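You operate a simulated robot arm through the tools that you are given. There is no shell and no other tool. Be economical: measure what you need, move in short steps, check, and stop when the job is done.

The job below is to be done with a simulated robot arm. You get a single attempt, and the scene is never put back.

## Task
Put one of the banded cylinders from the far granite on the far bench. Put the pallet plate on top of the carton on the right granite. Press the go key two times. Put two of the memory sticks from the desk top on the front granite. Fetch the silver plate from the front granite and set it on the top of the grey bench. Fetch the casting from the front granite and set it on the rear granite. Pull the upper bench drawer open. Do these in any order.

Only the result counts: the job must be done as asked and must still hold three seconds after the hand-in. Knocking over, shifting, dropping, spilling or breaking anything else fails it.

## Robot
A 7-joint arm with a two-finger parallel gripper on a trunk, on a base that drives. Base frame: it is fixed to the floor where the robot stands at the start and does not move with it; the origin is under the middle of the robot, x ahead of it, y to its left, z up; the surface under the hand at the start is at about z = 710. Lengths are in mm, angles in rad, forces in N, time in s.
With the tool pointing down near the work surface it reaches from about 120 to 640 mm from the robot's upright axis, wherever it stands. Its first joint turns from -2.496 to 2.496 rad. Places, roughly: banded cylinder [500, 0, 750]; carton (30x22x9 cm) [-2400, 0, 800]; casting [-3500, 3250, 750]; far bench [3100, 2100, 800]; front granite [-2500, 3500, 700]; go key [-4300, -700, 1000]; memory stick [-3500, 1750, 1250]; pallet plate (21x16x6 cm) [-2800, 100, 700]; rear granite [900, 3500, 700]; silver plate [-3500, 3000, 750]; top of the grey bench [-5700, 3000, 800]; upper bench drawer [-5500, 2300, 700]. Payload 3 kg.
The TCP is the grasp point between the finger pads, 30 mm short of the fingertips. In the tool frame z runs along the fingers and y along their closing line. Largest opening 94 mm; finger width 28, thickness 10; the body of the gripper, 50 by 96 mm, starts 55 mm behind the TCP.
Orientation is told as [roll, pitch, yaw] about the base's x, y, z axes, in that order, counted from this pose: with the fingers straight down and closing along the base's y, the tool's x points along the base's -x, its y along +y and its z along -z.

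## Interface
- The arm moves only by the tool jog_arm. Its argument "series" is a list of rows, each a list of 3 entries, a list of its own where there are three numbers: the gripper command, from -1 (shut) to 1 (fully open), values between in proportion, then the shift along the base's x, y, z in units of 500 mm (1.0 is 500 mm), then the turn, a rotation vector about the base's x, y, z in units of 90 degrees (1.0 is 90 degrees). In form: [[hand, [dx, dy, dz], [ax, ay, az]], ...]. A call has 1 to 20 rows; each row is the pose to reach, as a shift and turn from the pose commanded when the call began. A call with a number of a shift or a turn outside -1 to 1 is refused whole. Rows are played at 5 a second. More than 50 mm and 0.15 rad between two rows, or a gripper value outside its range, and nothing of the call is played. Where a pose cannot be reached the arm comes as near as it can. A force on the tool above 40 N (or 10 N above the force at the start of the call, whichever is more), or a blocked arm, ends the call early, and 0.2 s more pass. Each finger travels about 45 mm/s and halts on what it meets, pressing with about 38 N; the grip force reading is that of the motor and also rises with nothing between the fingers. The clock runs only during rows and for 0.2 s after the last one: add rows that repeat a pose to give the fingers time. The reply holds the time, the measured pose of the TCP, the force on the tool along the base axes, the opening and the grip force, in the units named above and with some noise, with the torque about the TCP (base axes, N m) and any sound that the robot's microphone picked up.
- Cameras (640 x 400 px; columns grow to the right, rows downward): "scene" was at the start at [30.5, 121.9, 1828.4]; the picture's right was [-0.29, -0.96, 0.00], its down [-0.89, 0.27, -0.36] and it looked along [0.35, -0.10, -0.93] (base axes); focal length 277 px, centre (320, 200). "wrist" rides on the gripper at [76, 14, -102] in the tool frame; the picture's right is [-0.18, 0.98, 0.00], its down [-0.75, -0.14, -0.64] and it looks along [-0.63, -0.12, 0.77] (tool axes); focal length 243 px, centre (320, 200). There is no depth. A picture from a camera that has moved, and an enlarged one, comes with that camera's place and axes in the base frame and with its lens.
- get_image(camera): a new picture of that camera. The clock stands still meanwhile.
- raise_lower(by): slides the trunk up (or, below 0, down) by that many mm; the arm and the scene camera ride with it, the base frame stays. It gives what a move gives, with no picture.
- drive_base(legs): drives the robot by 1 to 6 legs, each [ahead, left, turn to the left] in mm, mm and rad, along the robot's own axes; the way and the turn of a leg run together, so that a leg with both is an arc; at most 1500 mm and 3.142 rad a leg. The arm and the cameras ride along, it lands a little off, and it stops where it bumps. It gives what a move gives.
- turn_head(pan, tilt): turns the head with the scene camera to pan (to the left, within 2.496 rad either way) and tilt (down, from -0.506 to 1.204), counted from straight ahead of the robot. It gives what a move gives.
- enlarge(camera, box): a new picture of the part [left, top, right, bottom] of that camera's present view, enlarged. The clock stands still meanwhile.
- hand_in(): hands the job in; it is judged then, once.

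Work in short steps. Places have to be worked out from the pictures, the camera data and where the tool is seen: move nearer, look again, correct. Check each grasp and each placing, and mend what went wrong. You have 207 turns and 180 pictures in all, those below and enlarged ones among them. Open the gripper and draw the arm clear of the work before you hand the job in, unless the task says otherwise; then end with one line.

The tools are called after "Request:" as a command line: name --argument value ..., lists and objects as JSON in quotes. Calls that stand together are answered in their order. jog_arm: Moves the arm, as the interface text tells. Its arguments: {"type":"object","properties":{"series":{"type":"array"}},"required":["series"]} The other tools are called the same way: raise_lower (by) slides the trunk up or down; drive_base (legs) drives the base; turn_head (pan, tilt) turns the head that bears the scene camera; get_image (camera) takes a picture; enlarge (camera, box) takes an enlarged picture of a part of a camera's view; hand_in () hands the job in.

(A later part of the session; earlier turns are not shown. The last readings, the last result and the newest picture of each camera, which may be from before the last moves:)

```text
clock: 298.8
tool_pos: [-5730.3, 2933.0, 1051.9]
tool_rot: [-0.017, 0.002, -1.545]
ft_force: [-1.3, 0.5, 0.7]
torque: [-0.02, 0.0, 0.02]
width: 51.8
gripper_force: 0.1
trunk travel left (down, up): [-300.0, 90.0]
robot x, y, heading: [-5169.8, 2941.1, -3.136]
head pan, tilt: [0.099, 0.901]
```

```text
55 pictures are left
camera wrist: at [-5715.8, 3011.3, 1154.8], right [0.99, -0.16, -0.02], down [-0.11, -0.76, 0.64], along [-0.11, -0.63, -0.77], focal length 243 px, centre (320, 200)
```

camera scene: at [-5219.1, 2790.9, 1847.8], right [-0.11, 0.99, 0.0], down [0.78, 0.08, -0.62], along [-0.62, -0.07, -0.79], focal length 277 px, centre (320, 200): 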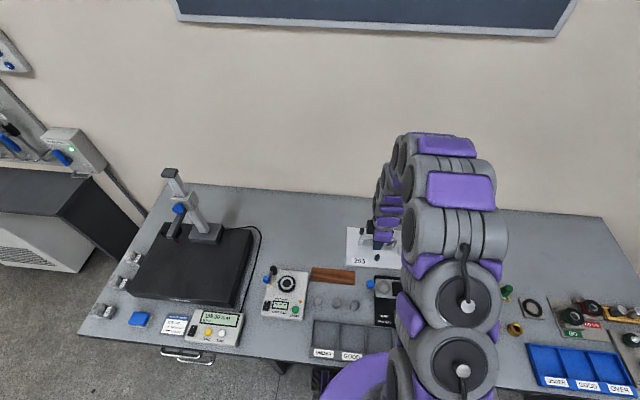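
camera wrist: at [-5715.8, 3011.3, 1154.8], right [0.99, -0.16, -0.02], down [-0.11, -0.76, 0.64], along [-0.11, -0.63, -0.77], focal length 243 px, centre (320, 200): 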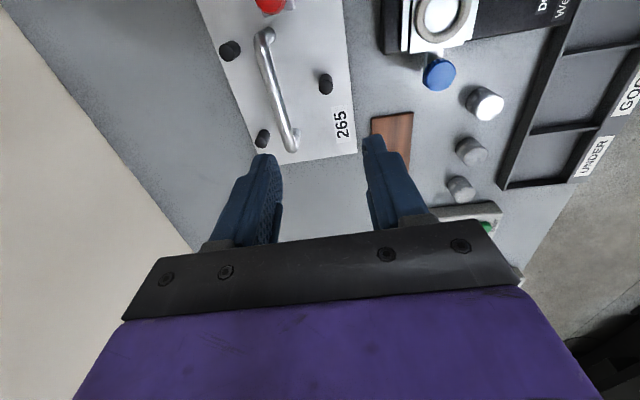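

The plate sits on the bench. Next the drawer: its upper handle should be near (-5370, 2260, 705). I back out, shift over in front of it and look with both cameras.

Request:
drive_base --legs '[[-360, 0, 0], [0, 670, 0]]'

Request:
turn_head --pan 0.1 --tilt 0.9

Request:
get_image --camera "scene"

```text
clock: 304.5
tool_pos: [-5362.2, 2264.2, 1051.5]
tool_rot: [-0.017, -0.005, -1.545]
ft_force: [-0.5, 0.6, 0.5]
torque: [0.0, 0.02, 0.01]
width: 51.9
gripper_force: 0.0
trunk travel left (down, up): [-300.0, 90.0]
robot x, y, heading: [-4801.7, 2262.9, -3.137]
head pan, tilt: [0.099, 0.901]
```

```text
clock: 305.1
tool_pos: [-5361.1, 2257.6, 1051.9]
tool_rot: [-0.017, 0.003, -1.548]
ft_force: [0.4, 0.3, -0.9]
torque: [-0.01, -0.01, 0.0]
width: 51.8
gripper_force: 0.2
trunk travel left (down, up): [-300.0, 90.0]
robot x, y, heading: [-4802.6, 2268.1, -3.135]
head pan, tilt: [0.099, 0.901]
```

```text
54 pictures are left
camera scene: at [-4851.1, 2111.2, 1847.5], right [-0.11, 0.99, 0.0], down [0.78, 0.08, -0.62], along [-0.62, -0.06, -0.79], focal length 277 px, centre (320, 200)
```

scene: 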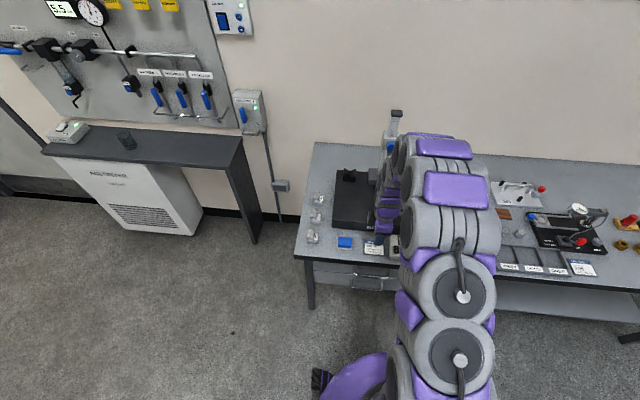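

Request:
enlarge --camera "scene" --box '[280, 200, 440, 310]'

```text
3.64 times, centred on (360, 255) of scene
camera zoom: at [-4851.1, 2111.2, 1847.5], right [-0.11, 0.99, 0.0], down [0.78, 0.08, -0.62], along [-0.62, -0.06, -0.79], focal length 1007 px, centre (174, 0)
```

zoom: 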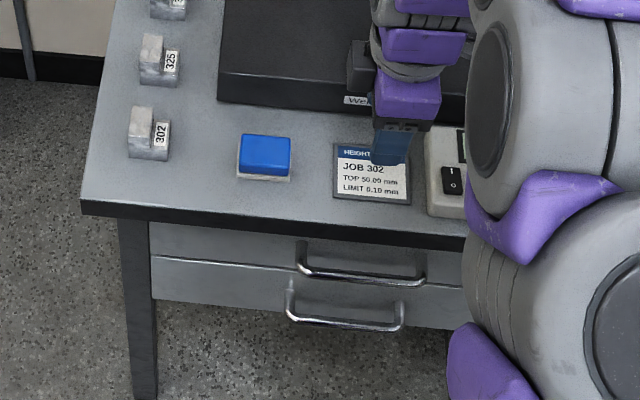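

Two drawers with D-shaped pulls; the upper bar is at about (-5345, 2281, 740), just outside the bench edge. I back the hand off, lower it and tilt it 60° so the fingers point at the bar, closing above and below it.

Request:
jog_arm --series '[[0.1, [0.08, 0.01, 0], [0, 0, 0]], [0.1, [0.16, 0.02, 0], [0, 0.05, 0]], [0.1, [0.2, 0.03, -0.05], [0, 0.13, 0]], [0.1, [0.2, 0.04, -0.12], [0, 0.21, 0]], [0.1, [0.2, 0.04, -0.2], [0, 0.29, 0]], [0.1, [0.2, 0.04, -0.28], [0, 0.37, 0]], [0.1, [0.2, 0.04, -0.36], [0, 0.45, 0]], [0.1, [0.2, 0.04, -0.44], [0, 0.53, 0]], [0.1, [0.2, 0.04, -0.52], [0, 0.61, 0]], [0.1, [0.2, 0.04, -0.544], [0, 0.667, 0]], [0.1, [0.2, 0.04, -0.544], [0, 0.667, 0]]]'

Request:
get_image --camera "wrist"

```text
clock: 307.5
tool_pos: [-5262.0, 2280.9, 796.5]
tool_rot: [-1.068, 0.021, -1.56]
ft_force: [0.0, 0.3, 1.2]
torque: [0.0, -0.01, -0.01]
width: 51.7
gripper_force: 0.1
out of reach, approached as far as the arm can: row 10, 11
trunk travel left (down, up): [-300.0, 90.0]
robot x, y, heading: [-4805.4, 2266.8, -3.137]
head pan, tilt: [0.099, 0.901]
```

```text
52 pictures are left
camera wrist: at [-5167.0, 2359.4, 835.4], right [0.48, -0.16, -0.86], down [0.5, -0.76, 0.42], along [-0.72, -0.63, -0.28], focal length 243 px, centre (320, 200)
```

wrist: 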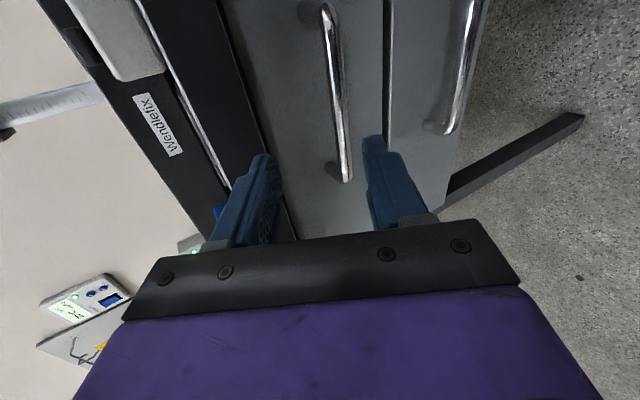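

Excellent view: the upper bar runs through the finger plane, at z ≈ 731, y 2218–2353. I lower the trunk 60 mm to gain reach, then approach.

Request:
raise_lower --by -60

Request:
jog_arm --series '[[-0.15, [-0.03, 0, 0.004], [0, 0, 0]], [-0.15, [-0.06, 0, 0.006], [0, 0, 0]], [-0.15, [-0.09, 0, 0.006], [0, 0, 0]], [-0.15, [-0.09, 0, 0.006], [0, 0, 0]]]'

Request:
get_image --camera "wrist"

```text
clock: 308.5
tool_pos: [-5261.8, 2281.9, 737.7]
tool_rot: [-1.066, 0.022, -1.558]
ft_force: [0.5, 0.7, -0.3]
torque: [0.02, 0.01, 0.0]
width: 51.8
gripper_force: 0.1
trunk travel left (down, up): [-240.0, 150.0]
robot x, y, heading: [-4802.9, 2267.6, -3.138]
head pan, tilt: [0.099, 0.901]
```

```text
clock: 309.5
tool_pos: [-5307.7, 2281.7, 739.3]
tool_rot: [-1.067, 0.021, -1.557]
ft_force: [-0.6, -0.3, 0.3]
torque: [0.0, 0.04, 0.01]
width: 40.1
gripper_force: 0.0
trunk travel left (down, up): [-240.0, 150.0]
robot x, y, heading: [-4801.5, 2265.9, -3.133]
head pan, tilt: [0.099, 0.901]
```

```text
51 pictures are left
camera wrist: at [-5212.4, 2360.5, 778.3], right [0.48, -0.16, -0.86], down [0.5, -0.76, 0.42], along [-0.72, -0.63, -0.28], focal length 243 px, centre (320, 200)
```

wrist: 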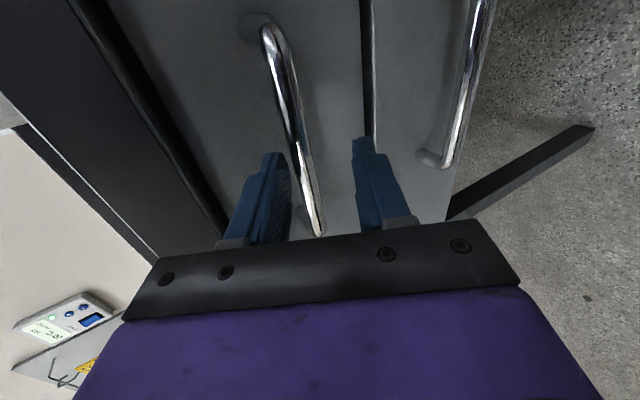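

Triangulation puts the bar at x ≈ -5331, z ≈ 739. I shift by 8 mm and up 9 mm and close on it.

Request:
jog_arm --series '[[-0.15, [-0.006, 0, 0.014], [0, 0, 0]], [-0.15, [-0.018, 0, 0.018], [0, 0, 0]], [-0.5, [-0.018, 0, 0.018], [0, 0, 0]], [-1, [-0.018, 0, 0.018], [0, 0, 0]], [-1, [-0.018, 0, 0.018], [0, 0, 0]], [-1, [-0.018, 0, 0.018], [0, 0, 0]], [-1, [-0.018, 0, 0.018], [0, 0, 0]]]'

Request:
get_image --camera "wrist"

```text
clock: 311.1
tool_pos: [-5315.4, 2282.8, 748.2]
tool_rot: [-1.064, 0.022, -1.559]
ft_force: [2.2, -1.5, -4.9]
torque: [-1.17, -0.18, -0.53]
width: 13.8
gripper_force: 45.1
trunk travel left (down, up): [-240.0, 150.0]
robot x, y, heading: [-4798.9, 2263.7, -3.138]
head pan, tilt: [0.099, 0.901]
```

```text
50 pictures are left
camera wrist: at [-5220.6, 2360.9, 787.3], right [0.48, -0.16, -0.86], down [0.5, -0.76, 0.42], along [-0.72, -0.63, -0.28], focal length 243 px, centre (320, 200)
```

wrist: 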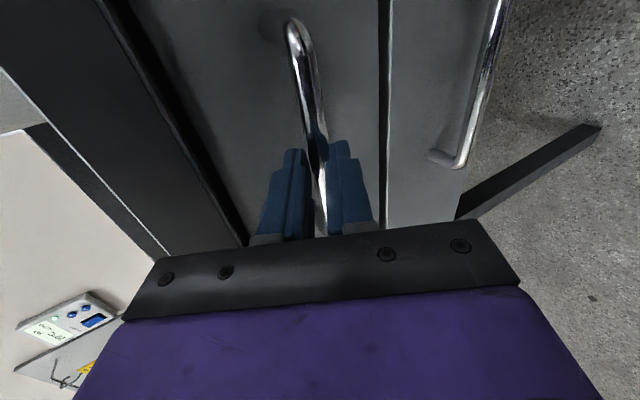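

The bar is gripped. I pull 60 mm with the arm to check it follows.

Request:
jog_arm --series '[[-1, [0.02, 0, 0], [0, 0, 0]], [-1, [0.05, 0, 0], [0, 0, 0]], [-1, [0.08, 0, 0], [0, 0, 0]], [-1, [0.12, 0, 0], [0, 0, 0]], [-1, [0.12, 0, 0], [0, 0, 0]]]'

Request:
get_image --camera "wrist"

```text
clock: 312.3
tool_pos: [-5255.8, 2281.6, 748.9]
tool_rot: [-1.067, 0.022, -1.559]
ft_force: [0.1, 0.7, 3.9]
torque: [-1.06, 0.08, -0.74]
width: 13.8
gripper_force: 44.7
trunk travel left (down, up): [-240.0, 150.0]
robot x, y, heading: [-4802.3, 2266.2, -3.133]
head pan, tilt: [0.099, 0.901]
```

```text
49 pictures are left
camera wrist: at [-5160.1, 2360.6, 787.2], right [0.48, -0.16, -0.86], down [0.5, -0.76, 0.42], along [-0.72, -0.63, -0.28], focal length 243 px, centre (320, 200)
```

wrist: 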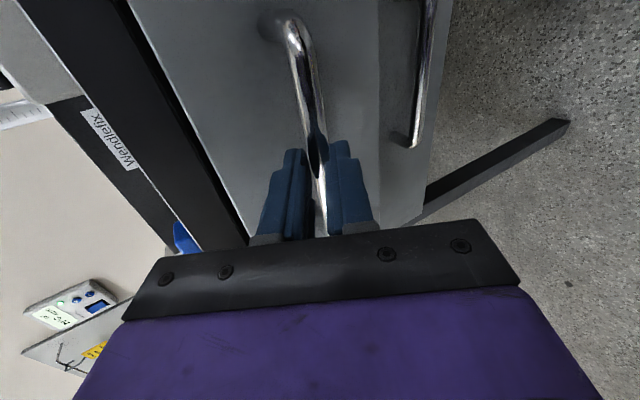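

The drawer follows. I continue by driving back 230 mm.

Request:
drive_base --legs '[[-240, 0, 0]]'

Request:
get_image --camera "scene"

```text
clock: 314.0
tool_pos: [-5018.2, 2281.9, 749.0]
tool_rot: [-1.067, 0.021, -1.556]
ft_force: [0.0, -2.4, 8.7]
torque: [-1.26, 0.28, -0.41]
width: 13.8
gripper_force: 44.5
trunk travel left (down, up): [-240.0, 150.0]
robot x, y, heading: [-4566.3, 2267.0, -3.138]
head pan, tilt: [0.099, 0.901]
```

```text
48 pictures are left
camera scene: at [-4612.3, 2117.0, 1788.0], right [-0.11, 0.99, 0.0], down [0.78, 0.08, -0.62], along [-0.62, -0.07, -0.78], focal length 277 px, centre (320, 200)
```

scene: 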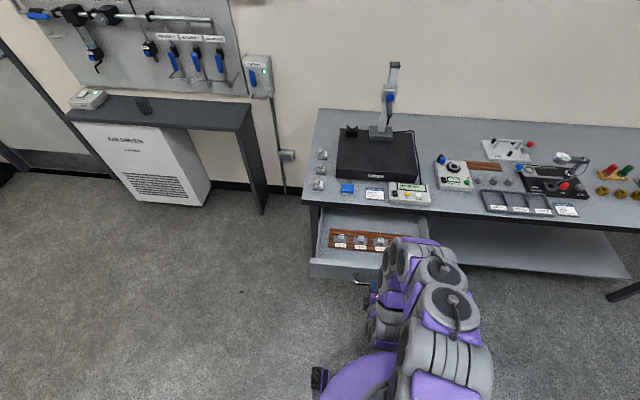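

The drawer stands open about 300 mm. I release and withdraw along the fingers.

Request:
jog_arm --series '[[-0.3, [0, 0, 0], [0, 0, 0]], [0, [0, 0, 0], [0, 0, 0]], [0, [0, 0, 0], [0, 0, 0]], [0, [0.03, 0, 0.017], [0, 0, 0]], [0, [0.07, 0, 0.039], [0, 0, 0]], [0, [0.09, 0, 0.08], [0, 0, 0]]]'

Request:
drive_base --legs '[[-250, 0, 0]]'

Request:
get_image --camera "scene"

```text
clock: 315.4
tool_pos: [-4981.2, 2281.1, 794.5]
tool_rot: [-1.094, 0.02, -1.559]
ft_force: [1.1, 0.6, 0.1]
torque: [0.01, 0.02, -0.04]
width: 47.2
gripper_force: 0.1
trunk travel left (down, up): [-240.0, 150.0]
robot x, y, heading: [-4567.1, 2267.8, -3.134]
head pan, tilt: [0.099, 0.901]
```

```text
clock: 317.3
tool_pos: [-4728.7, 2284.4, 794.8]
tool_rot: [-1.088, 0.021, -1.564]
ft_force: [0.3, -0.8, 0.2]
torque: [-0.01, -0.01, -0.01]
width: 46.8
gripper_force: 0.1
trunk travel left (down, up): [-240.0, 150.0]
robot x, y, heading: [-4313.3, 2267.4, -3.136]
head pan, tilt: [0.099, 0.901]
```

```text
47 pictures are left
camera scene: at [-4360.3, 2116.8, 1787.8], right [-0.1, 0.99, 0.0], down [0.78, 0.08, -0.62], along [-0.62, -0.06, -0.78], focal length 277 px, centre (320, 200)
```

scene: 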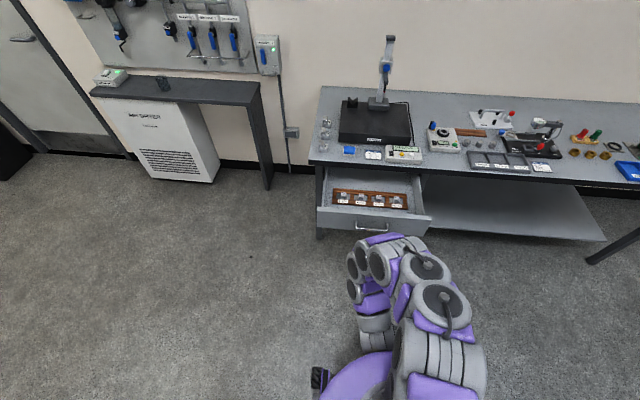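

The drawer is open. Now back for a second stick: I bring the hand upright and high, then turn it back.

Request:
jog_arm --series '[[0, [0, 0, 0.05], [0, -0.08, 0]], [0, [0, 0, 0.1], [0, -0.16, 0]], [0, [0, 0, 0.15], [0, -0.24, 0]], [0, [0, 0, 0.2], [0, -0.32, 0]], [0, [0, 0, 0.25], [0, -0.4, 0]], [0, [0, 0, 0.3], [0, -0.48, 0]], [0, [0, 0, 0.36], [0, -0.56, 0]], [0, [0, 0, 0.42], [0, -0.64, 0]], [0, [0, 0, 0.48], [0, -0.694, 0]], [0, [0, 0, 0.52], [0, -0.694, 0]], [0, [0, 0, 0.52], [0, -0.694, 0]]]'

Request:
jog_arm --series '[[0, [0, 0, 0.02], [0, 0, -0.09]], [0, [0, 0, 0.05], [0, 0, -0.18]], [0, [0, 0, 0.08], [0, 0, -0.27]], [0, [0, 0, 0.08], [0, 0, -0.36]], [0, [-0.04, 0, 0.08], [0, 0, -0.45]], [0, [-0.08, 0, 0.08], [0, 0, -0.54]], [0, [-0.1, 0, 0.08], [0, 0, -0.63]], [0, [-0.1, 0, 0.08], [0, 0, -0.72]], [0, [-0.1, 0, 0.08], [0, 0, -0.81]], [0, [-0.1, 0, 0.08], [0, 0, -0.9]], [0, [-0.1, 0, 0.08], [0, 0, -0.985]], [0, [-0.1, 0, 0.08], [0, 0, -0.985]]]'

Request:
raise_lower --by 148

```text
clock: 319.7
tool_pos: [-4728.3, 2284.0, 1054.7]
tool_rot: [0.005, 0.003, -1.55]
ft_force: [0.2, -0.6, 0.1]
torque: [0.01, 0.0, -0.02]
width: 47.0
gripper_force: 0.1
out of reach, approached as far as the arm can: row 2, 3, 4, 5, 6
trunk travel left (down, up): [-240.0, 150.0]
robot x, y, heading: [-4313.3, 2264.8, -3.143]
head pan, tilt: [0.099, 0.901]
```

```text
clock: 322.3
tool_pos: [-4778.3, 2284.4, 1095.6]
tool_rot: [0.002, 0.004, -3.098]
ft_force: [0.2, -0.1, 0.0]
torque: [-0.04, 0.01, 0.01]
width: 46.8
gripper_force: 0.1
trunk travel left (down, up): [-240.0, 150.0]
robot x, y, heading: [-4315.9, 2271.1, -3.141]
head pan, tilt: [0.099, 0.901]
```

```text
clock: 324.0
tool_pos: [-4777.6, 2284.1, 1242.5]
tool_rot: [0.001, 0.003, -3.096]
ft_force: [-0.7, -1.3, 0.4]
torque: [0.0, -0.01, 0.02]
width: 47.1
gripper_force: 0.0
trunk travel left (down, up): [-388.0, 2.0]
robot x, y, heading: [-4314.4, 2266.7, -3.139]
head pan, tilt: [0.099, 0.901]
```

I drive back to the front of the desk.

Request:
drive_base --legs '[[0, 1330, 0], [0, 0, -1.567], [0, -850, 0]]'

Request:
jog_arm --series '[[0, [0, 0, 0.08], [0, 0, 0]], [0, [0, 0, 0.16], [0, 0, 0]], [0, [0, 0, 0.2], [0, 0, 0]], [0, [0, 0, 0.2], [0, 0, 0]]]'

```text
clock: 338.6
tool_pos: [-3451.4, 1419.3, 1242.8]
tool_rot: [0.001, 0.004, 1.644]
ft_force: [0.0, -0.5, -0.2]
torque: [-0.01, 0.02, -0.02]
width: 46.9
gripper_force: 0.1
trunk travel left (down, up): [-388.0, 2.0]
robot x, y, heading: [-3455.4, 955.2, 1.605]
head pan, tilt: [0.099, 0.901]
```

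```text
clock: 339.6
tool_pos: [-3453.0, 1417.9, 1343.4]
tool_rot: [0.002, 0.003, 1.643]
ft_force: [-0.1, -0.5, 0.2]
torque: [0.01, 0.02, -0.02]
width: 47.0
gripper_force: 0.1
trunk travel left (down, up): [-388.0, 2.0]
robot x, y, heading: [-3457.9, 953.2, 1.604]
head pan, tilt: [0.099, 0.901]
```

Request:
drive_base --legs '[[330, -5, -0.03]]'

Request:
jog_arm --series '[[0, [0, 0.03, -0.05], [0, 0, -0.02]], [0, [0, 0.06, -0.1], [0, 0, -0.03]], [0, [0, 0.06, -0.16], [0, 0, -0.03]], [0, [0, 0.06, -0.16], [0, 0, -0.03]], [0, [0, 0.06, -0.16], [0, 0, -0.03]]]'

Request:
get_image --camera "wrist"

```text
clock: 341.8
tool_pos: [-3443.6, 1746.7, 1342.7]
tool_rot: [0.001, 0.002, 1.619]
ft_force: [-0.3, 0.5, 1.0]
torque: [-0.02, 0.01, 0.0]
width: 47.0
gripper_force: 0.1
trunk travel left (down, up): [-388.0, 2.0]
robot x, y, heading: [-3455.2, 1280.1, 1.578]
head pan, tilt: [0.099, 0.901]
```

```text
clock: 342.9
tool_pos: [-3445.1, 1776.6, 1263.6]
tool_rot: [0.001, 0.001, 1.573]
ft_force: [0.3, -0.3, 0.0]
torque: [0.0, 0.01, 0.01]
width: 47.0
gripper_force: 0.1
trunk travel left (down, up): [-388.0, 2.0]
robot x, y, heading: [-3457.6, 1282.8, 1.578]
head pan, tilt: [0.099, 0.901]
```

```text
46 pictures are left
camera wrist: at [-3459.2, 1703.2, 1366.2], right [-0.98, 0.18, 0.0], down [0.14, 0.75, 0.64], along [0.12, 0.63, -0.77], focal length 243 px, centre (320, 200)
```

wrist: 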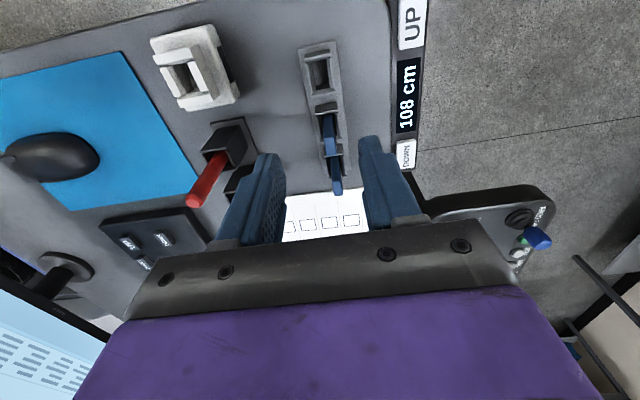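

Stick 2's slot is at about (-3448, 1810). I move above it at z ≈ 1175 and check alignment.

Request:
jog_arm --series '[[0, [-0.003, 0.04, -0.02], [0, 0, 0]], [0, [-0.006, 0.07, -0.08], [0, 0, 0]], [0, [-0.006, 0.07, -0.15], [0, 0, 0]], [0, [-0.006, 0.07, -0.176], [0, 0, 0]], [0, [-0.006, 0.07, -0.176], [0, 0, 0]], [0, [-0.006, 0.07, -0.176], [0, 0, 0]]]'

Request:
get_image --camera "wrist"

```text
clock: 344.4
tool_pos: [-3444.7, 1811.1, 1175.6]
tool_rot: [0.002, 0.002, 1.573]
ft_force: [0.4, -0.4, 0.0]
torque: [-0.01, 0.01, -0.02]
width: 46.9
gripper_force: 0.0
trunk travel left (down, up): [-388.0, 2.0]
robot x, y, heading: [-3459.6, 1280.1, 1.581]
head pan, tilt: [0.099, 0.901]
```

```text
45 pictures are left
camera wrist: at [-3460.1, 1736.8, 1278.2], right [-0.98, 0.18, 0.0], down [0.14, 0.75, 0.64], along [0.12, 0.63, -0.77], focal length 243 px, centre (320, 200)
```

wrist: 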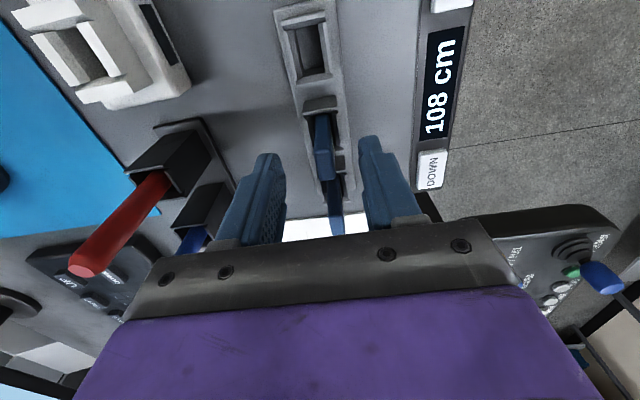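

Stick 2 is centred in x within 3 mm; it lies ~13 mm further in +y. I shift, lower to z ≈ 1146, and close.

Request:
jog_arm --series '[[0, [-0.006, 0.024, 0], [0, 0, 0]], [0, [-0.006, 0.024, -0.03], [0, 0, 0]], [0, [-0.006, 0.024, -0.058], [0, 0, 0]], [0, [-0.006, 0.024, -0.058], [0, 0, 0]], [-0.5, [-0.006, 0.024, -0.058], [0, 0, 0]], [-1, [-0.006, 0.024, -0.058], [0, 0, 0]], [-1, [-0.006, 0.024, -0.058], [0, 0, 0]], [-1, [-0.006, 0.024, -0.058], [0, 0, 0]], [-1, [-0.006, 0.024, -0.058], [0, 0, 0]], [-1, [-0.006, 0.024, -0.058], [0, 0, 0]]]'

Request:
get_image --camera "wrist"

```text
clock: 346.6
tool_pos: [-3449.8, 1823.1, 1146.4]
tool_rot: [-0.001, 0.003, 1.573]
ft_force: [0.3, -0.4, -0.2]
torque: [0.0, -0.03, -0.02]
width: 11.7
gripper_force: 38.1
trunk travel left (down, up): [-388.0, 2.0]
robot x, y, heading: [-3457.3, 1284.0, 1.581]
head pan, tilt: [0.099, 0.901]
```

```text
44 pictures are left
camera wrist: at [-3463.7, 1748.1, 1248.9], right [-0.98, 0.18, 0.0], down [0.14, 0.75, 0.64], along [0.12, 0.63, -0.77], focal length 243 px, centre (320, 200)
```

wrist: 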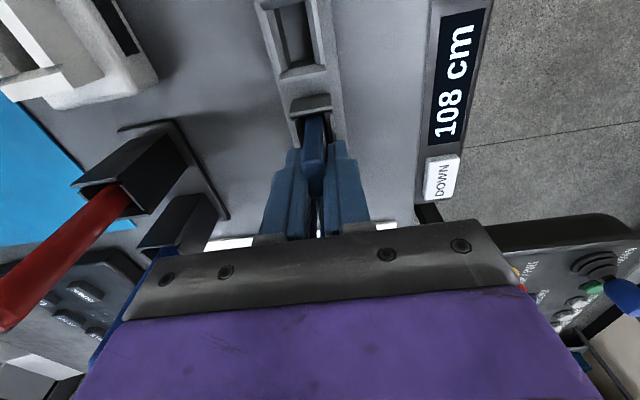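

Gripped: width 11.7 mm, no side force. I lift it out, then back away and drive to the granite again.

Request:
jog_arm --series '[[-1, [0, 0, 0.02], [0, 0, 0]], [-1, [0, 0, 0.04], [0, 0, 0]], [-1, [0, 0, 0.07], [0, 0, 0]], [-1, [0, 0, 0.12], [0, 0, 0]], [-1, [0, 0, 0.18], [0, 0, 0]], [-1, [0, 0, 0.25], [0, 0, 0]], [-1, [0, 0, 0.3], [0, 0, 0]], [-1, [0, 0, 0.3], [0, 0, 0]]]'

Request:
get_image --camera "wrist"

Request:
drive_base --legs '[[-340, 0, 0], [0, 850, 0], [1450, 0, 0], [1230, -20, 0], [0, 0, -1.58]]'

```text
clock: 348.4
tool_pos: [-3447.4, 1820.6, 1295.6]
tool_rot: [0.002, 0.003, 1.574]
ft_force: [0.6, 0.6, -0.2]
torque: [-0.01, -0.02, 0.01]
width: 11.7
gripper_force: 37.7
trunk travel left (down, up): [-388.0, 2.0]
robot x, y, heading: [-3459.7, 1281.9, 1.58]
head pan, tilt: [0.099, 0.901]
```

```text
43 pictures are left
camera wrist: at [-3463.1, 1746.5, 1398.8], right [-0.98, 0.18, 0.0], down [0.14, 0.75, 0.64], along [0.12, 0.63, -0.77], focal length 243 px, centre (320, 200)
```

wrist: 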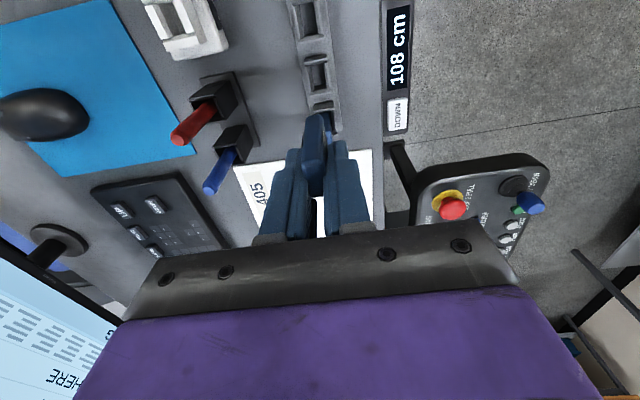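

```text
clock: 371.3
tool_pos: [-3788.4, 3584.9, 1296.4]
tool_rot: [0.002, 0.001, -0.027]
ft_force: [-0.8, -0.2, -0.6]
torque: [0.0, 0.02, 0.01]
width: 11.8
gripper_force: 38.2
trunk travel left (down, up): [-388.0, 2.0]
robot x, y, heading: [-4323.7, 3609.4, -0.024]
head pan, tilt: [0.099, 0.901]
```

Stick 2 is in hand. I drive in, lower the trunk and set the hand above (-3655, 3700), beside stick 1.

Request:
drive_base --legs '[[130, 110, 0.02]]'

Request:
raise_lower --by -88

Request:
jog_arm --series '[[-1, [0, 0, -0.09], [0, 0, 0]], [-1, [0, 0, -0.18], [0, 0, 0]], [-1, [0, 0, -0.27], [0, 0, 0]], [-1, [0, 0, -0.36], [0, 0, 0]], [-1, [0, 0, -0.45], [0, 0, 0]], [-1, [0, 0, -0.54], [0, 0, 0]], [-1, [0, 0, -0.62], [0, 0, 0]], [-1, [0, 0, -0.62], [0, 0, 0]]]'

Request:
get_image --camera "wrist"

```text
clock: 372.8
tool_pos: [-3657.6, 3686.5, 1297.3]
tool_rot: [0.014, 0.001, -0.005]
ft_force: [0.8, 0.0, 0.3]
torque: [0.01, 0.02, -0.01]
width: 11.7
gripper_force: 38.2
trunk travel left (down, up): [-388.0, 2.0]
robot x, y, heading: [-4191.4, 3720.1, 0.0]
head pan, tilt: [0.099, 0.901]
```

```text
clock: 374.0
tool_pos: [-3660.9, 3723.2, 1210.0]
tool_rot: [-0.013, -0.003, -0.005]
ft_force: [-0.1, 1.8, -0.2]
torque: [-0.07, 0.03, -0.02]
width: 11.9
gripper_force: 37.7
trunk travel left (down, up): [-300.0, 90.0]
robot x, y, heading: [-4196.9, 3716.1, 0.002]
head pan, tilt: [0.099, 0.901]
```

```text
clock: 375.8
tool_pos: [-3659.3, 3710.9, 900.3]
tool_rot: [-0.006, -0.001, -0.004]
ft_force: [0.3, -0.1, 0.0]
torque: [0.02, 0.0, 0.02]
width: 11.5
gripper_force: 38.3
trunk travel left (down, up): [-300.0, 90.0]
robot x, y, heading: [-4193.0, 3716.9, 0.0]
head pan, tilt: [0.099, 0.901]
```

```text
42 pictures are left
camera wrist: at [-3736.5, 3728.7, 1002.2], right [0.19, 0.98, -0.01], down [0.75, -0.14, 0.64], along [0.63, -0.13, -0.76], focal length 243 px, centre (320, 200)
```

wrist: 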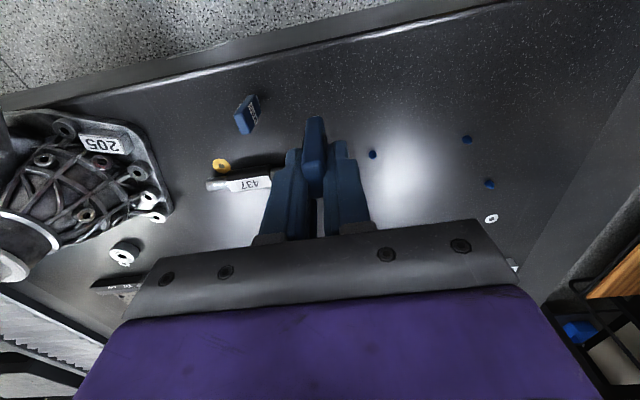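

Stick 1 still stands there; the spot below is clear. I lower stick 2 to contact and release it.

Request:
jog_arm --series '[[-1, [0, 0, -0.08], [0, 0, 0]], [-1, [0, 0, -0.16], [0, 0, 0]], [-1, [0, 0, -0.21], [0, 0, 0]], [-1, [0, 0, -0.23], [0, 0, 0]], [-1, [0, 0, -0.24], [0, 0, 0]], [-1, [0, 0, -0.25], [0, 0, 0]], [-1, [0, 0, -0.26], [0, 0, 0]], [-1, [0, 0, -0.266], [0, 0, 0]], [-1, [0, 0, -0.272], [0, 0, 0]], [-1, [0, 0, -0.278], [0, 0, 0]], [-1, [0, 0, -0.284], [0, 0, 0]]]'

Request:
jog_arm --series '[[-1, [0, 0, 0.004], [0, 0, 0]], [-0.5, [0, 0, 0.004], [0, 0, 0]], [-0.2, [0, 0, 0.004], [0, 0, 0]], [0, [0, 0, 0.004], [0, 0, 0]], [0, [0, 0, 0.004], [0, 0, 0]], [0, [0, 0, 0.06], [0, 0, 0]], [0, [0, 0, 0.14], [0, 0, 0]], [0, [0, 0, 0.22], [0, 0, 0]], [0, [0, 0, 0.3], [0, 0, 0]]]'

Request:
get_image --camera "wrist"

```text
clock: 377.7
tool_pos: [-3658.0, 3705.4, 768.7]
tool_rot: [-0.001, -0.007, -0.005]
ft_force: [-9.2, 0.0, 34.5]
torque: [0.02, 0.86, 0.03]
width: 12.6
gripper_force: 37.9
trunk travel left (down, up): [-300.0, 90.0]
robot x, y, heading: [-4194.6, 3714.5, 0.008]
head pan, tilt: [0.099, 0.901]
stopped in row 9: the force on the tool passed its limit at 40 N (the readings are from after the stop); the commanded pose is now the measured one
```

```text
clock: 379.7
tool_pos: [-3658.8, 3705.2, 916.8]
tool_rot: [-0.002, -0.006, -0.005]
ft_force: [-0.9, 0.0, -1.0]
torque: [-0.01, 0.0, 0.04]
width: 47.0
gripper_force: 0.0
trunk travel left (down, up): [-300.0, 90.0]
robot x, y, heading: [-4193.4, 3715.2, -0.001]
head pan, tilt: [0.099, 0.901]
```

```text
41 pictures are left
camera wrist: at [-3736.2, 3722.3, 1018.9], right [0.19, 0.98, 0.0], down [0.75, -0.14, 0.65], along [0.63, -0.12, -0.76], focal length 243 px, centre (320, 200)
```

wrist: 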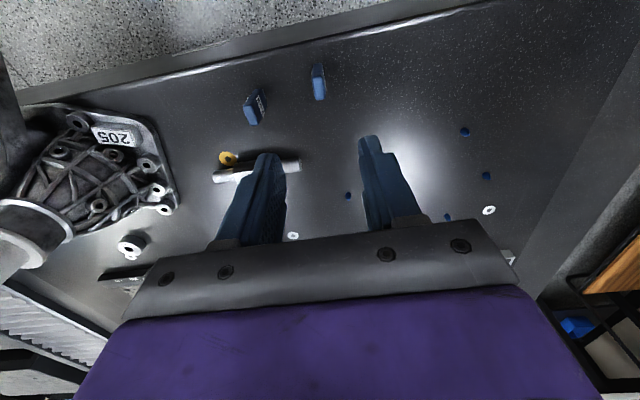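

Both sticks are on the front granite. Last is the casting: it has an upright grey boss that can be gripped from above. I raise the hand, drive over in front of it, and look.

Request:
jog_arm --series '[[1, [0, 0, 0.08], [0, 0, 0]], [1, [0, 0, 0.16], [0, 0, 0]], [1, [0, 0, 0.24], [0, 0, 0]], [1, [0, 0, 0.32], [0, 0, 0]], [1, [0, 0, 0.4], [0, 0, 0]], [1, [0, 0, 0.46], [0, 0, 0]], [1, [0, 0, 0.46], [0, 0, 0]]]'

Request:
drive_base --legs '[[0, -350, 0]]'

Request:
turn_head --pan 0.15 --tilt 0.95

Request:
get_image --camera "wrist"

Request:
get_image --camera "scene"

```text
clock: 381.3
tool_pos: [-3658.1, 3705.1, 1146.6]
tool_rot: [-0.002, -0.002, -0.006]
ft_force: [-0.4, -0.4, -0.2]
torque: [-0.03, -0.02, 0.0]
width: 94.1
gripper_force: 0.1
trunk travel left (down, up): [-300.0, 90.0]
robot x, y, heading: [-4190.8, 3713.0, -0.003]
head pan, tilt: [0.099, 0.901]
```

```text
clock: 383.6
tool_pos: [-3655.7, 3363.6, 1146.8]
tool_rot: [-0.01, -0.005, -0.003]
ft_force: [-0.4, 0.2, 1.0]
torque: [-0.01, -0.01, -0.01]
width: 94.1
gripper_force: 0.1
trunk travel left (down, up): [-300.0, 90.0]
robot x, y, heading: [-4192.3, 3361.8, -0.002]
head pan, tilt: [0.099, 0.901]
```

```text
clock: 384.2
tool_pos: [-3658.7, 3360.9, 1148.1]
tool_rot: [-0.006, -0.006, 0.0]
ft_force: [0.0, -0.3, -0.6]
torque: [-0.03, 0.01, -0.01]
width: 94.1
gripper_force: 0.0
trunk travel left (down, up): [-300.0, 90.0]
robot x, y, heading: [-4196.3, 3361.8, -0.0]
head pan, tilt: [0.15, 0.949]
```

```text
40 pictures are left
camera wrist: at [-3736.1, 3378.8, 1250.0], right [0.18, 0.98, 0.0], down [0.75, -0.14, 0.65], along [0.64, -0.12, -0.76], focal length 243 px, centre (320, 200)
```

wrist: 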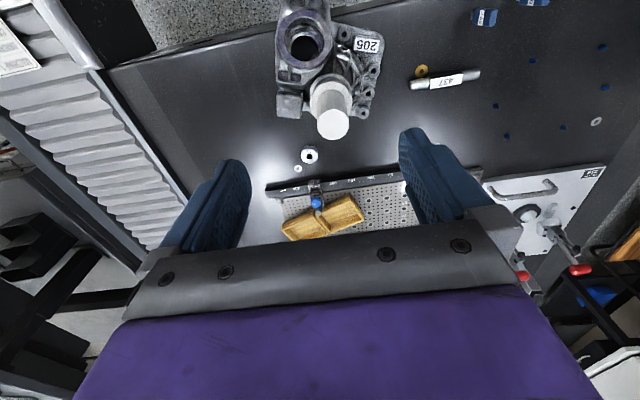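

```text
39 pictures are left
camera scene: at [-4147.1, 3525.5, 1843.6], right [0.15, -0.99, 0.0], down [-0.81, -0.13, -0.58], along [0.57, 0.08, -0.81], focal length 277 px, centre (320, 200)
```

scene: 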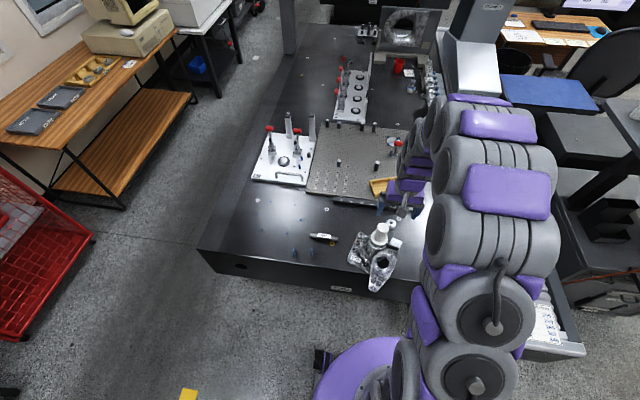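

The boss's top is at about (-3585, 3370, 890), ~49 mm wide. I move above it to z ≈ 980 and check.

Request:
jog_arm --series '[[1, [0.05, 0.006, -0.05], [0, 0, 0]], [1, [0.1, 0.012, -0.11], [0, 0, 0]], [1, [0.146, 0.016, -0.18], [0, 0, 0]], [1, [0.146, 0.016, -0.26], [0, 0, 0]], [1, [0.146, 0.016, -0.34], [0, 0, 0]], [1, [0.146, 0.016, -0.34], [0, 0, 0]]]'

Request:
get_image --camera "wrist"

```text
clock: 385.6
tool_pos: [-3589.2, 3348.6, 978.7]
tool_rot: [0.007, -0.006, -0.003]
ft_force: [-1.2, 0.2, 1.6]
torque: [0.03, 0.0, -0.01]
width: 93.9
gripper_force: 0.1
trunk travel left (down, up): [-300.0, 90.0]
robot x, y, heading: [-4194.3, 3360.5, 0.002]
head pan, tilt: [0.15, 0.949]
```

```text
38 pictures are left
camera wrist: at [-3666.0, 3363.2, 1081.0], right [0.19, 0.98, 0.01], down [0.75, -0.15, 0.65], along [0.64, -0.11, -0.76], focal length 243 px, centre (320, 200)
```

wrist: 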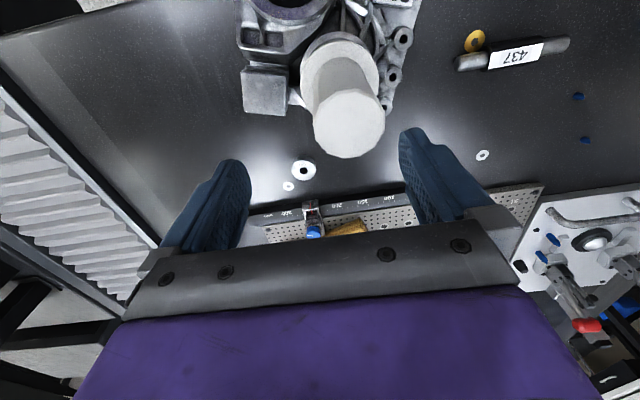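

Disc size puts the boss's top at z ≈ 942, centre ≈ (-3606, 3371), 41 mm wide. I correct by (-17, +22) while rising 20 mm and check.

Request:
jog_arm --series '[[1, [0, 0.01, 0.04], [0, 0, 0]], [1, [-0.034, 0.044, 0.04], [0, 0, 0]], [1, [-0.034, 0.044, 0.04], [0, 0, 0]], [1, [-0.034, 0.044, 0.04], [0, 0, 0]], [1, [-0.034, 0.044, 0.04], [0, 0, 0]]]'

Request:
get_image --camera "wrist"

```text
clock: 386.9
tool_pos: [-3604.4, 3381.6, 999.5]
tool_rot: [-0.001, -0.006, -0.001]
ft_force: [0.0, 0.7, -0.5]
torque: [0.0, 0.0, 0.0]
width: 93.8
gripper_force: 0.0
trunk travel left (down, up): [-300.0, 90.0]
robot x, y, heading: [-4195.0, 3362.5, -0.002]
head pan, tilt: [0.15, 0.949]
```

```text
37 pictures are left
camera wrist: at [-3681.2, 3398.0, 1101.6], right [0.19, 0.98, 0.0], down [0.75, -0.14, 0.65], along [0.64, -0.12, -0.76], focal length 243 px, centre (320, 200)
```

wrist: 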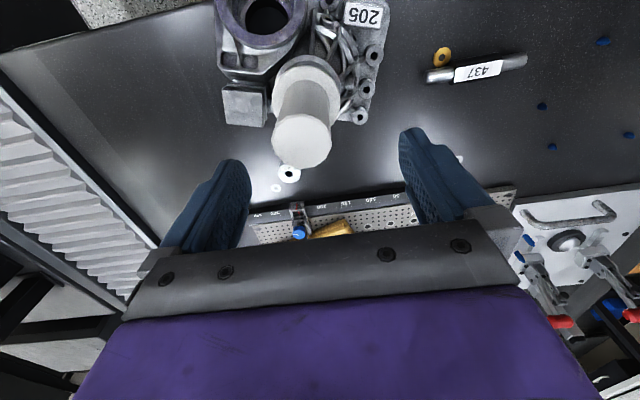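

Consistent: top at (-3609, 3372, 948). I correct, lower to z ≈ 912 and close on the boss.

Request:
jog_arm --series '[[1, [-0.01, -0.02, -0.02], [0, 0, 0]], [1, [-0.01, -0.02, -0.08], [0, 0, 0]], [1, [-0.01, -0.02, -0.13], [0, 0, 0]], [1, [-0.01, -0.02, -0.174], [0, 0, 0]], [1, [-0.01, -0.02, -0.174], [0, 0, 0]], [-1, [-0.01, -0.02, -0.174], [0, 0, 0]], [-1, [-0.01, -0.02, -0.174], [0, 0, 0]], [-1, [-0.01, -0.02, -0.174], [0, 0, 0]], [-1, [-0.01, -0.02, -0.174], [0, 0, 0]], [-1, [-0.01, -0.02, -0.174], [0, 0, 0]], [-1, [-0.01, -0.02, -0.174], [0, 0, 0]], [-1, [-0.01, -0.02, -0.174], [0, 0, 0]]]'

Request:
get_image --camera "wrist"

```text
clock: 389.4
tool_pos: [-3608.9, 3367.7, 911.8]
tool_rot: [0.002, -0.008, -0.004]
ft_force: [1.2, -0.4, 0.4]
torque: [-0.02, 0.0, 0.04]
width: 42.6
gripper_force: 38.0
trunk travel left (down, up): [-300.0, 90.0]
robot x, y, heading: [-4193.0, 3366.3, 0.002]
head pan, tilt: [0.15, 0.949]
heard: snap
```

```text
36 pictures are left
camera wrist: at [-3685.5, 3384.8, 1013.9], right [0.19, 0.98, 0.0], down [0.75, -0.14, 0.65], along [0.64, -0.12, -0.76], focal length 243 px, centre (320, 200)
```

wrist: 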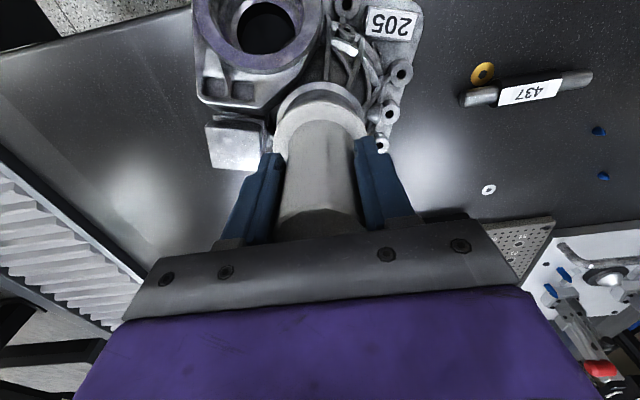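

I heard a snap on closing. I inspect the casting closely before lifting.

Request:
enlarge --camera "wrist" --box '[180, 0, 440, 240]'

Request:
enlarge --camera "scene" --box '[300, 190, 460, 310]'

```text
1.67 times, centred on (310, 120) of wrist
camera zoom: at [-3685.5, 3384.8, 1013.9], right [0.19, 0.98, 0.0], down [0.75, -0.14, 0.65], along [0.64, -0.12, -0.76], focal length 404 px, centre (337, 333)
```

zoom: 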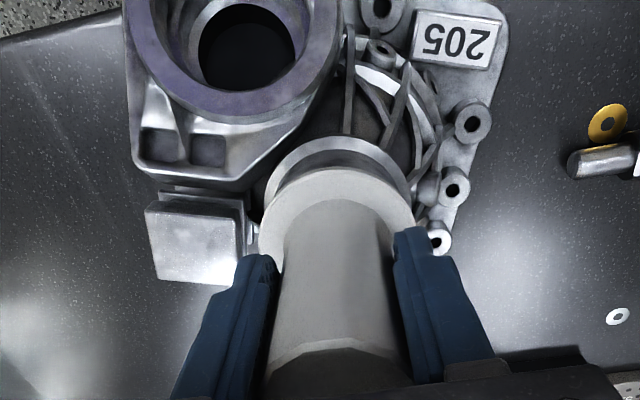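

```text
3.33 times, centred on (380, 250) of scene
camera zoom: at [-4146.0, 3514.9, 1844.2], right [0.15, -0.99, 0.0], down [-0.81, -0.12, -0.58], along [0.57, 0.09, -0.81], focal length 923 px, centre (120, 33)
```

zoom: 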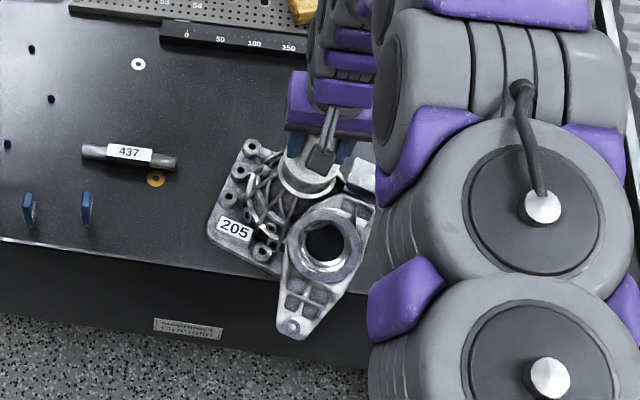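

Nothing looks displaced. I make a small 10 mm test lift to see whether the whole casting comes along.

Request:
jog_arm --series '[[-1, [0, 0, 0.01], [0, 0, 0]], [-1, [0, 0, 0.02], [0, 0, 0]], [-1, [0, 0, 0.03], [0, 0, 0]], [-1, [0, 0, 0.03], [0, 0, 0]]]'

Request:
get_image --camera "wrist"

```text
clock: 390.4
tool_pos: [-3608.6, 3369.2, 926.8]
tool_rot: [0.0, -0.007, -0.003]
ft_force: [-0.6, -0.2, -0.2]
torque: [-0.02, 0.02, 0.0]
width: 42.2
gripper_force: 38.0
trunk travel left (down, up): [-300.0, 90.0]
robot x, y, heading: [-4196.6, 3365.8, 0.001]
head pan, tilt: [0.15, 0.949]
```

```text
33 pictures are left
camera wrist: at [-3685.4, 3385.6, 1028.2], right [0.19, 0.98, 0.0], down [0.75, -0.14, 0.65], along [0.64, -0.12, -0.76], focal length 243 px, centre (320, 200)
```

wrist: 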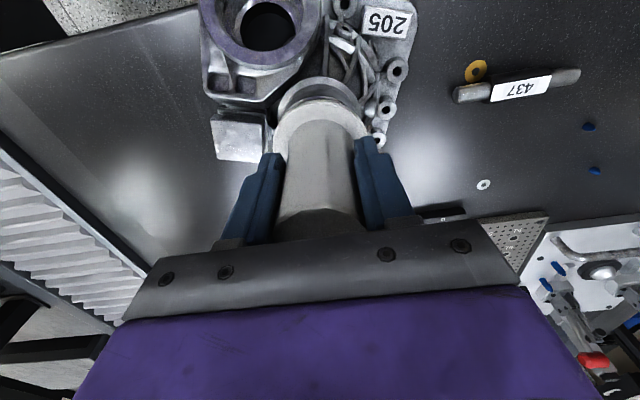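

The grey boss came away alone (no weight): it is a loose cap, not a carrying point. I'll set it upright on the free granite beside the casting and then grip the metal body.

Request:
jog_arm --series '[[-1, [0, 0, 0.05], [0, 0, 0]], [-1, [0, 0, 0.12], [0, 0, 0]], [-1, [0, 0, 0.2], [0, 0, 0]], [-1, [-0.01, -0.08, 0.2], [0, 0, 0]], [-1, [-0.03, -0.16, 0.2], [0, 0, 0]], [-1, [-0.05, -0.25, 0.2], [0, 0, 0]], [-1, [-0.06, -0.34, 0.18], [0, 0, 0]], [-1, [-0.06, -0.36, 0.1], [0, 0, 0]], [-1, [-0.06, -0.36, 0.02], [0, 0, 0]], [-1, [-0.06, -0.36, -0.06], [0, 0, 0]], [-1, [-0.06, -0.36, -0.06], [0, 0, 0]]]'

Request:
get_image --camera "wrist"

Request:
enlarge --camera "scene" --box '[300, 170, 480, 310]'

```text
clock: 392.9
tool_pos: [-3637.0, 3186.3, 896.1]
tool_rot: [0.003, -0.011, -0.002]
ft_force: [-0.8, -0.6, -0.9]
torque: [0.01, -0.01, 0.05]
width: 41.9
gripper_force: 38.1
trunk travel left (down, up): [-300.0, 90.0]
robot x, y, heading: [-4196.4, 3362.4, -0.001]
head pan, tilt: [0.15, 0.949]
```

```text
32 pictures are left
camera wrist: at [-3714.6, 3203.4, 997.5], right [0.19, 0.98, 0.0], down [0.75, -0.15, 0.65], along [0.64, -0.12, -0.76], focal length 243 px, centre (320, 200)
```

wrist: 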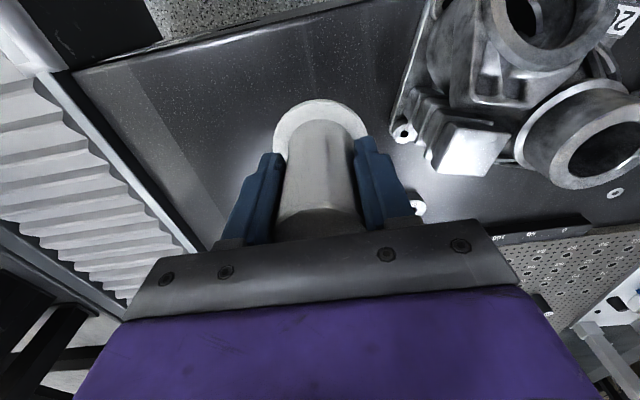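

```text
2.86 times, centred on (390, 240) of scene
camera zoom: at [-4146.9, 3512.6, 1844.5], right [0.15, -0.99, 0.0], down [-0.81, -0.12, -0.58], along [0.57, 0.09, -0.81], focal length 791 px, centre (120, 86)
```

zoom: 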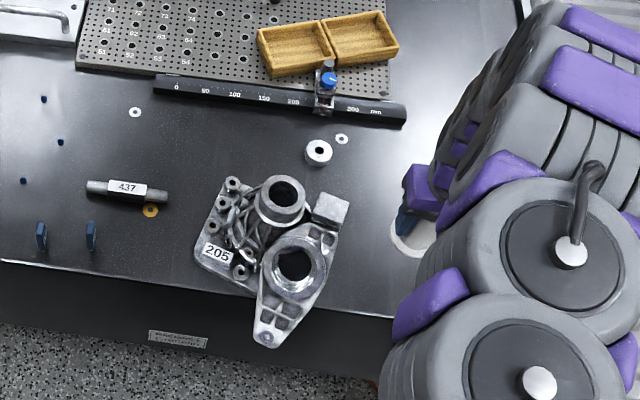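

The part is a clean flanged plug. I lower it onto the clear granite until contact and release it upright.

Request:
jog_arm --series '[[-1, [0, 0, -0.08], [0, 0, 0]], [-1, [0, 0, -0.14], [0, 0, 0]], [-1, [0, 0, -0.17], [0, 0, 0]], [-1, [0, 0, -0.18], [0, 0, 0]], [-1, [0, 0, -0.19], [0, 0, 0]], [-1, [0, 0, -0.2], [0, 0, 0]], [-1, [0, 0, -0.21], [0, 0, 0]], [-1, [0, 0, -0.22], [0, 0, 0]], [-1, [0, 0, -0.23], [0, 0, 0]], [-1, [0, 0, -0.24], [0, 0, 0]], [-1, [0, 0, -0.25], [0, 0, 0]], [-1, [0, 0, -0.26], [0, 0, 0]], [-1, [0, 0, -0.27], [0, 0, 0]], [-1, [0, 0, -0.28], [0, 0, 0]], [-1, [0, 0, -0.29], [0, 0, 0]], [-1, [0, 0, -0.3], [0, 0, 0]]]'

Request:
jog_arm --series '[[-1, [0, 0, 0.004], [0, 0, 0]], [0, [0, 0, 0.004], [0, 0, 0]], [0.3, [0, 0, 0.004], [0, 0, 0]], [0.6, [0, 0, 0.004], [0, 0, 0]], [0.6, [0, 0, 0.004], [0, 0, 0]], [0.6, [0, 0, 0.004], [0, 0, 0]], [0.6, [0, 0, 0.06], [0, 0, 0]], [0.6, [0, 0, 0.14], [0, 0, 0]], [0.6, [0, 0, 0.22], [0, 0, 0]], [0.6, [0, 0, 0.3], [0, 0, 0]], [0.6, [0, 0, 0.36], [0, 0, 0]]]'

Request:
get_image --camera "wrist"

```text
clock: 395.5
tool_pos: [-3634.6, 3187.6, 770.8]
tool_rot: [0.0, -0.017, -0.005]
ft_force: [-8.2, 0.2, 32.3]
torque: [0.11, 0.34, -0.01]
width: 41.3
gripper_force: 38.2
trunk travel left (down, up): [-300.0, 90.0]
robot x, y, heading: [-4191.7, 3363.8, 0.007]
head pan, tilt: [0.15, 0.949]
stopped in row 13: the force on the tool passed its limit at 43 N (the readings are from after the stop); the commanded pose is now the measured one
```

```text
clock: 397.9
tool_pos: [-3634.8, 3187.6, 947.8]
tool_rot: [0.0, -0.016, -0.005]
ft_force: [0.7, -0.7, -0.6]
torque: [0.02, -0.05, 0.03]
width: 75.1
gripper_force: 0.1
trunk travel left (down, up): [-300.0, 90.0]
robot x, y, heading: [-4193.3, 3361.8, 0.005]
head pan, tilt: [0.15, 0.949]
```

```text
30 pictures are left
camera wrist: at [-3714.0, 3204.0, 1048.8], right [0.19, 0.98, 0.0], down [0.74, -0.15, 0.65], along [0.64, -0.12, -0.76], focal length 243 px, centre (320, 200)
```

wrist: 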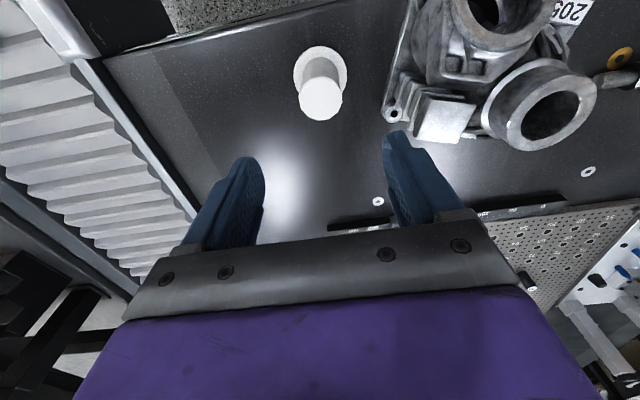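

The plug stands upright. Now I look straight down at the casting's metal neck (centre ≈ (-3609, 3370), top z ≈ 850).

Request:
jog_arm --series '[[1, [0.01, 0.08, 0.05], [0, 0, 0]], [1, [0.02, 0.17, 0.08], [0, 0, 0]], [1, [0.04, 0.26, 0.08], [0, 0, 0]], [1, [0.05, 0.34, 0.08], [0, 0, 0]], [1, [0.052, 0.365, 0.06], [0, 0, 0]], [1, [0.052, 0.365, 0.0], [0, 0, 0]], [1, [0.052, 0.365, 0.0], [0, 0, 0]]]'

Request:
get_image --camera "wrist"

```text
clock: 399.5
tool_pos: [-3609.7, 3370.0, 947.8]
tool_rot: [-0.001, -0.016, -0.006]
ft_force: [0.2, -0.5, -0.6]
torque: [0.01, -0.02, 0.0]
width: 94.0
gripper_force: 0.1
trunk travel left (down, up): [-300.0, 90.0]
robot x, y, heading: [-4192.6, 3366.8, 0.0]
head pan, tilt: [0.15, 0.949]
```

```text
29 pictures are left
camera wrist: at [-3687.5, 3387.1, 1048.8], right [0.19, 0.98, 0.0], down [0.74, -0.14, 0.65], along [0.64, -0.12, -0.76], focal length 243 px, centre (320, 200)
```

wrist: 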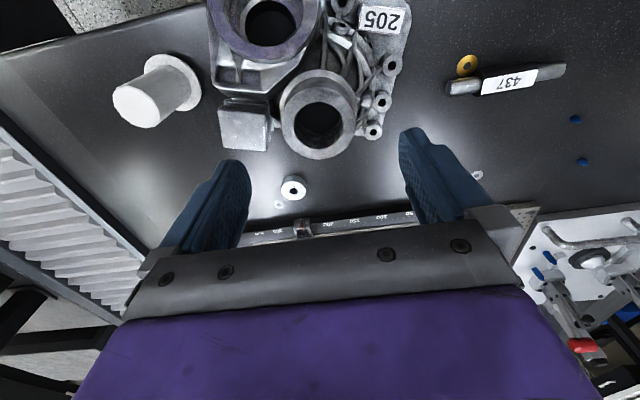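

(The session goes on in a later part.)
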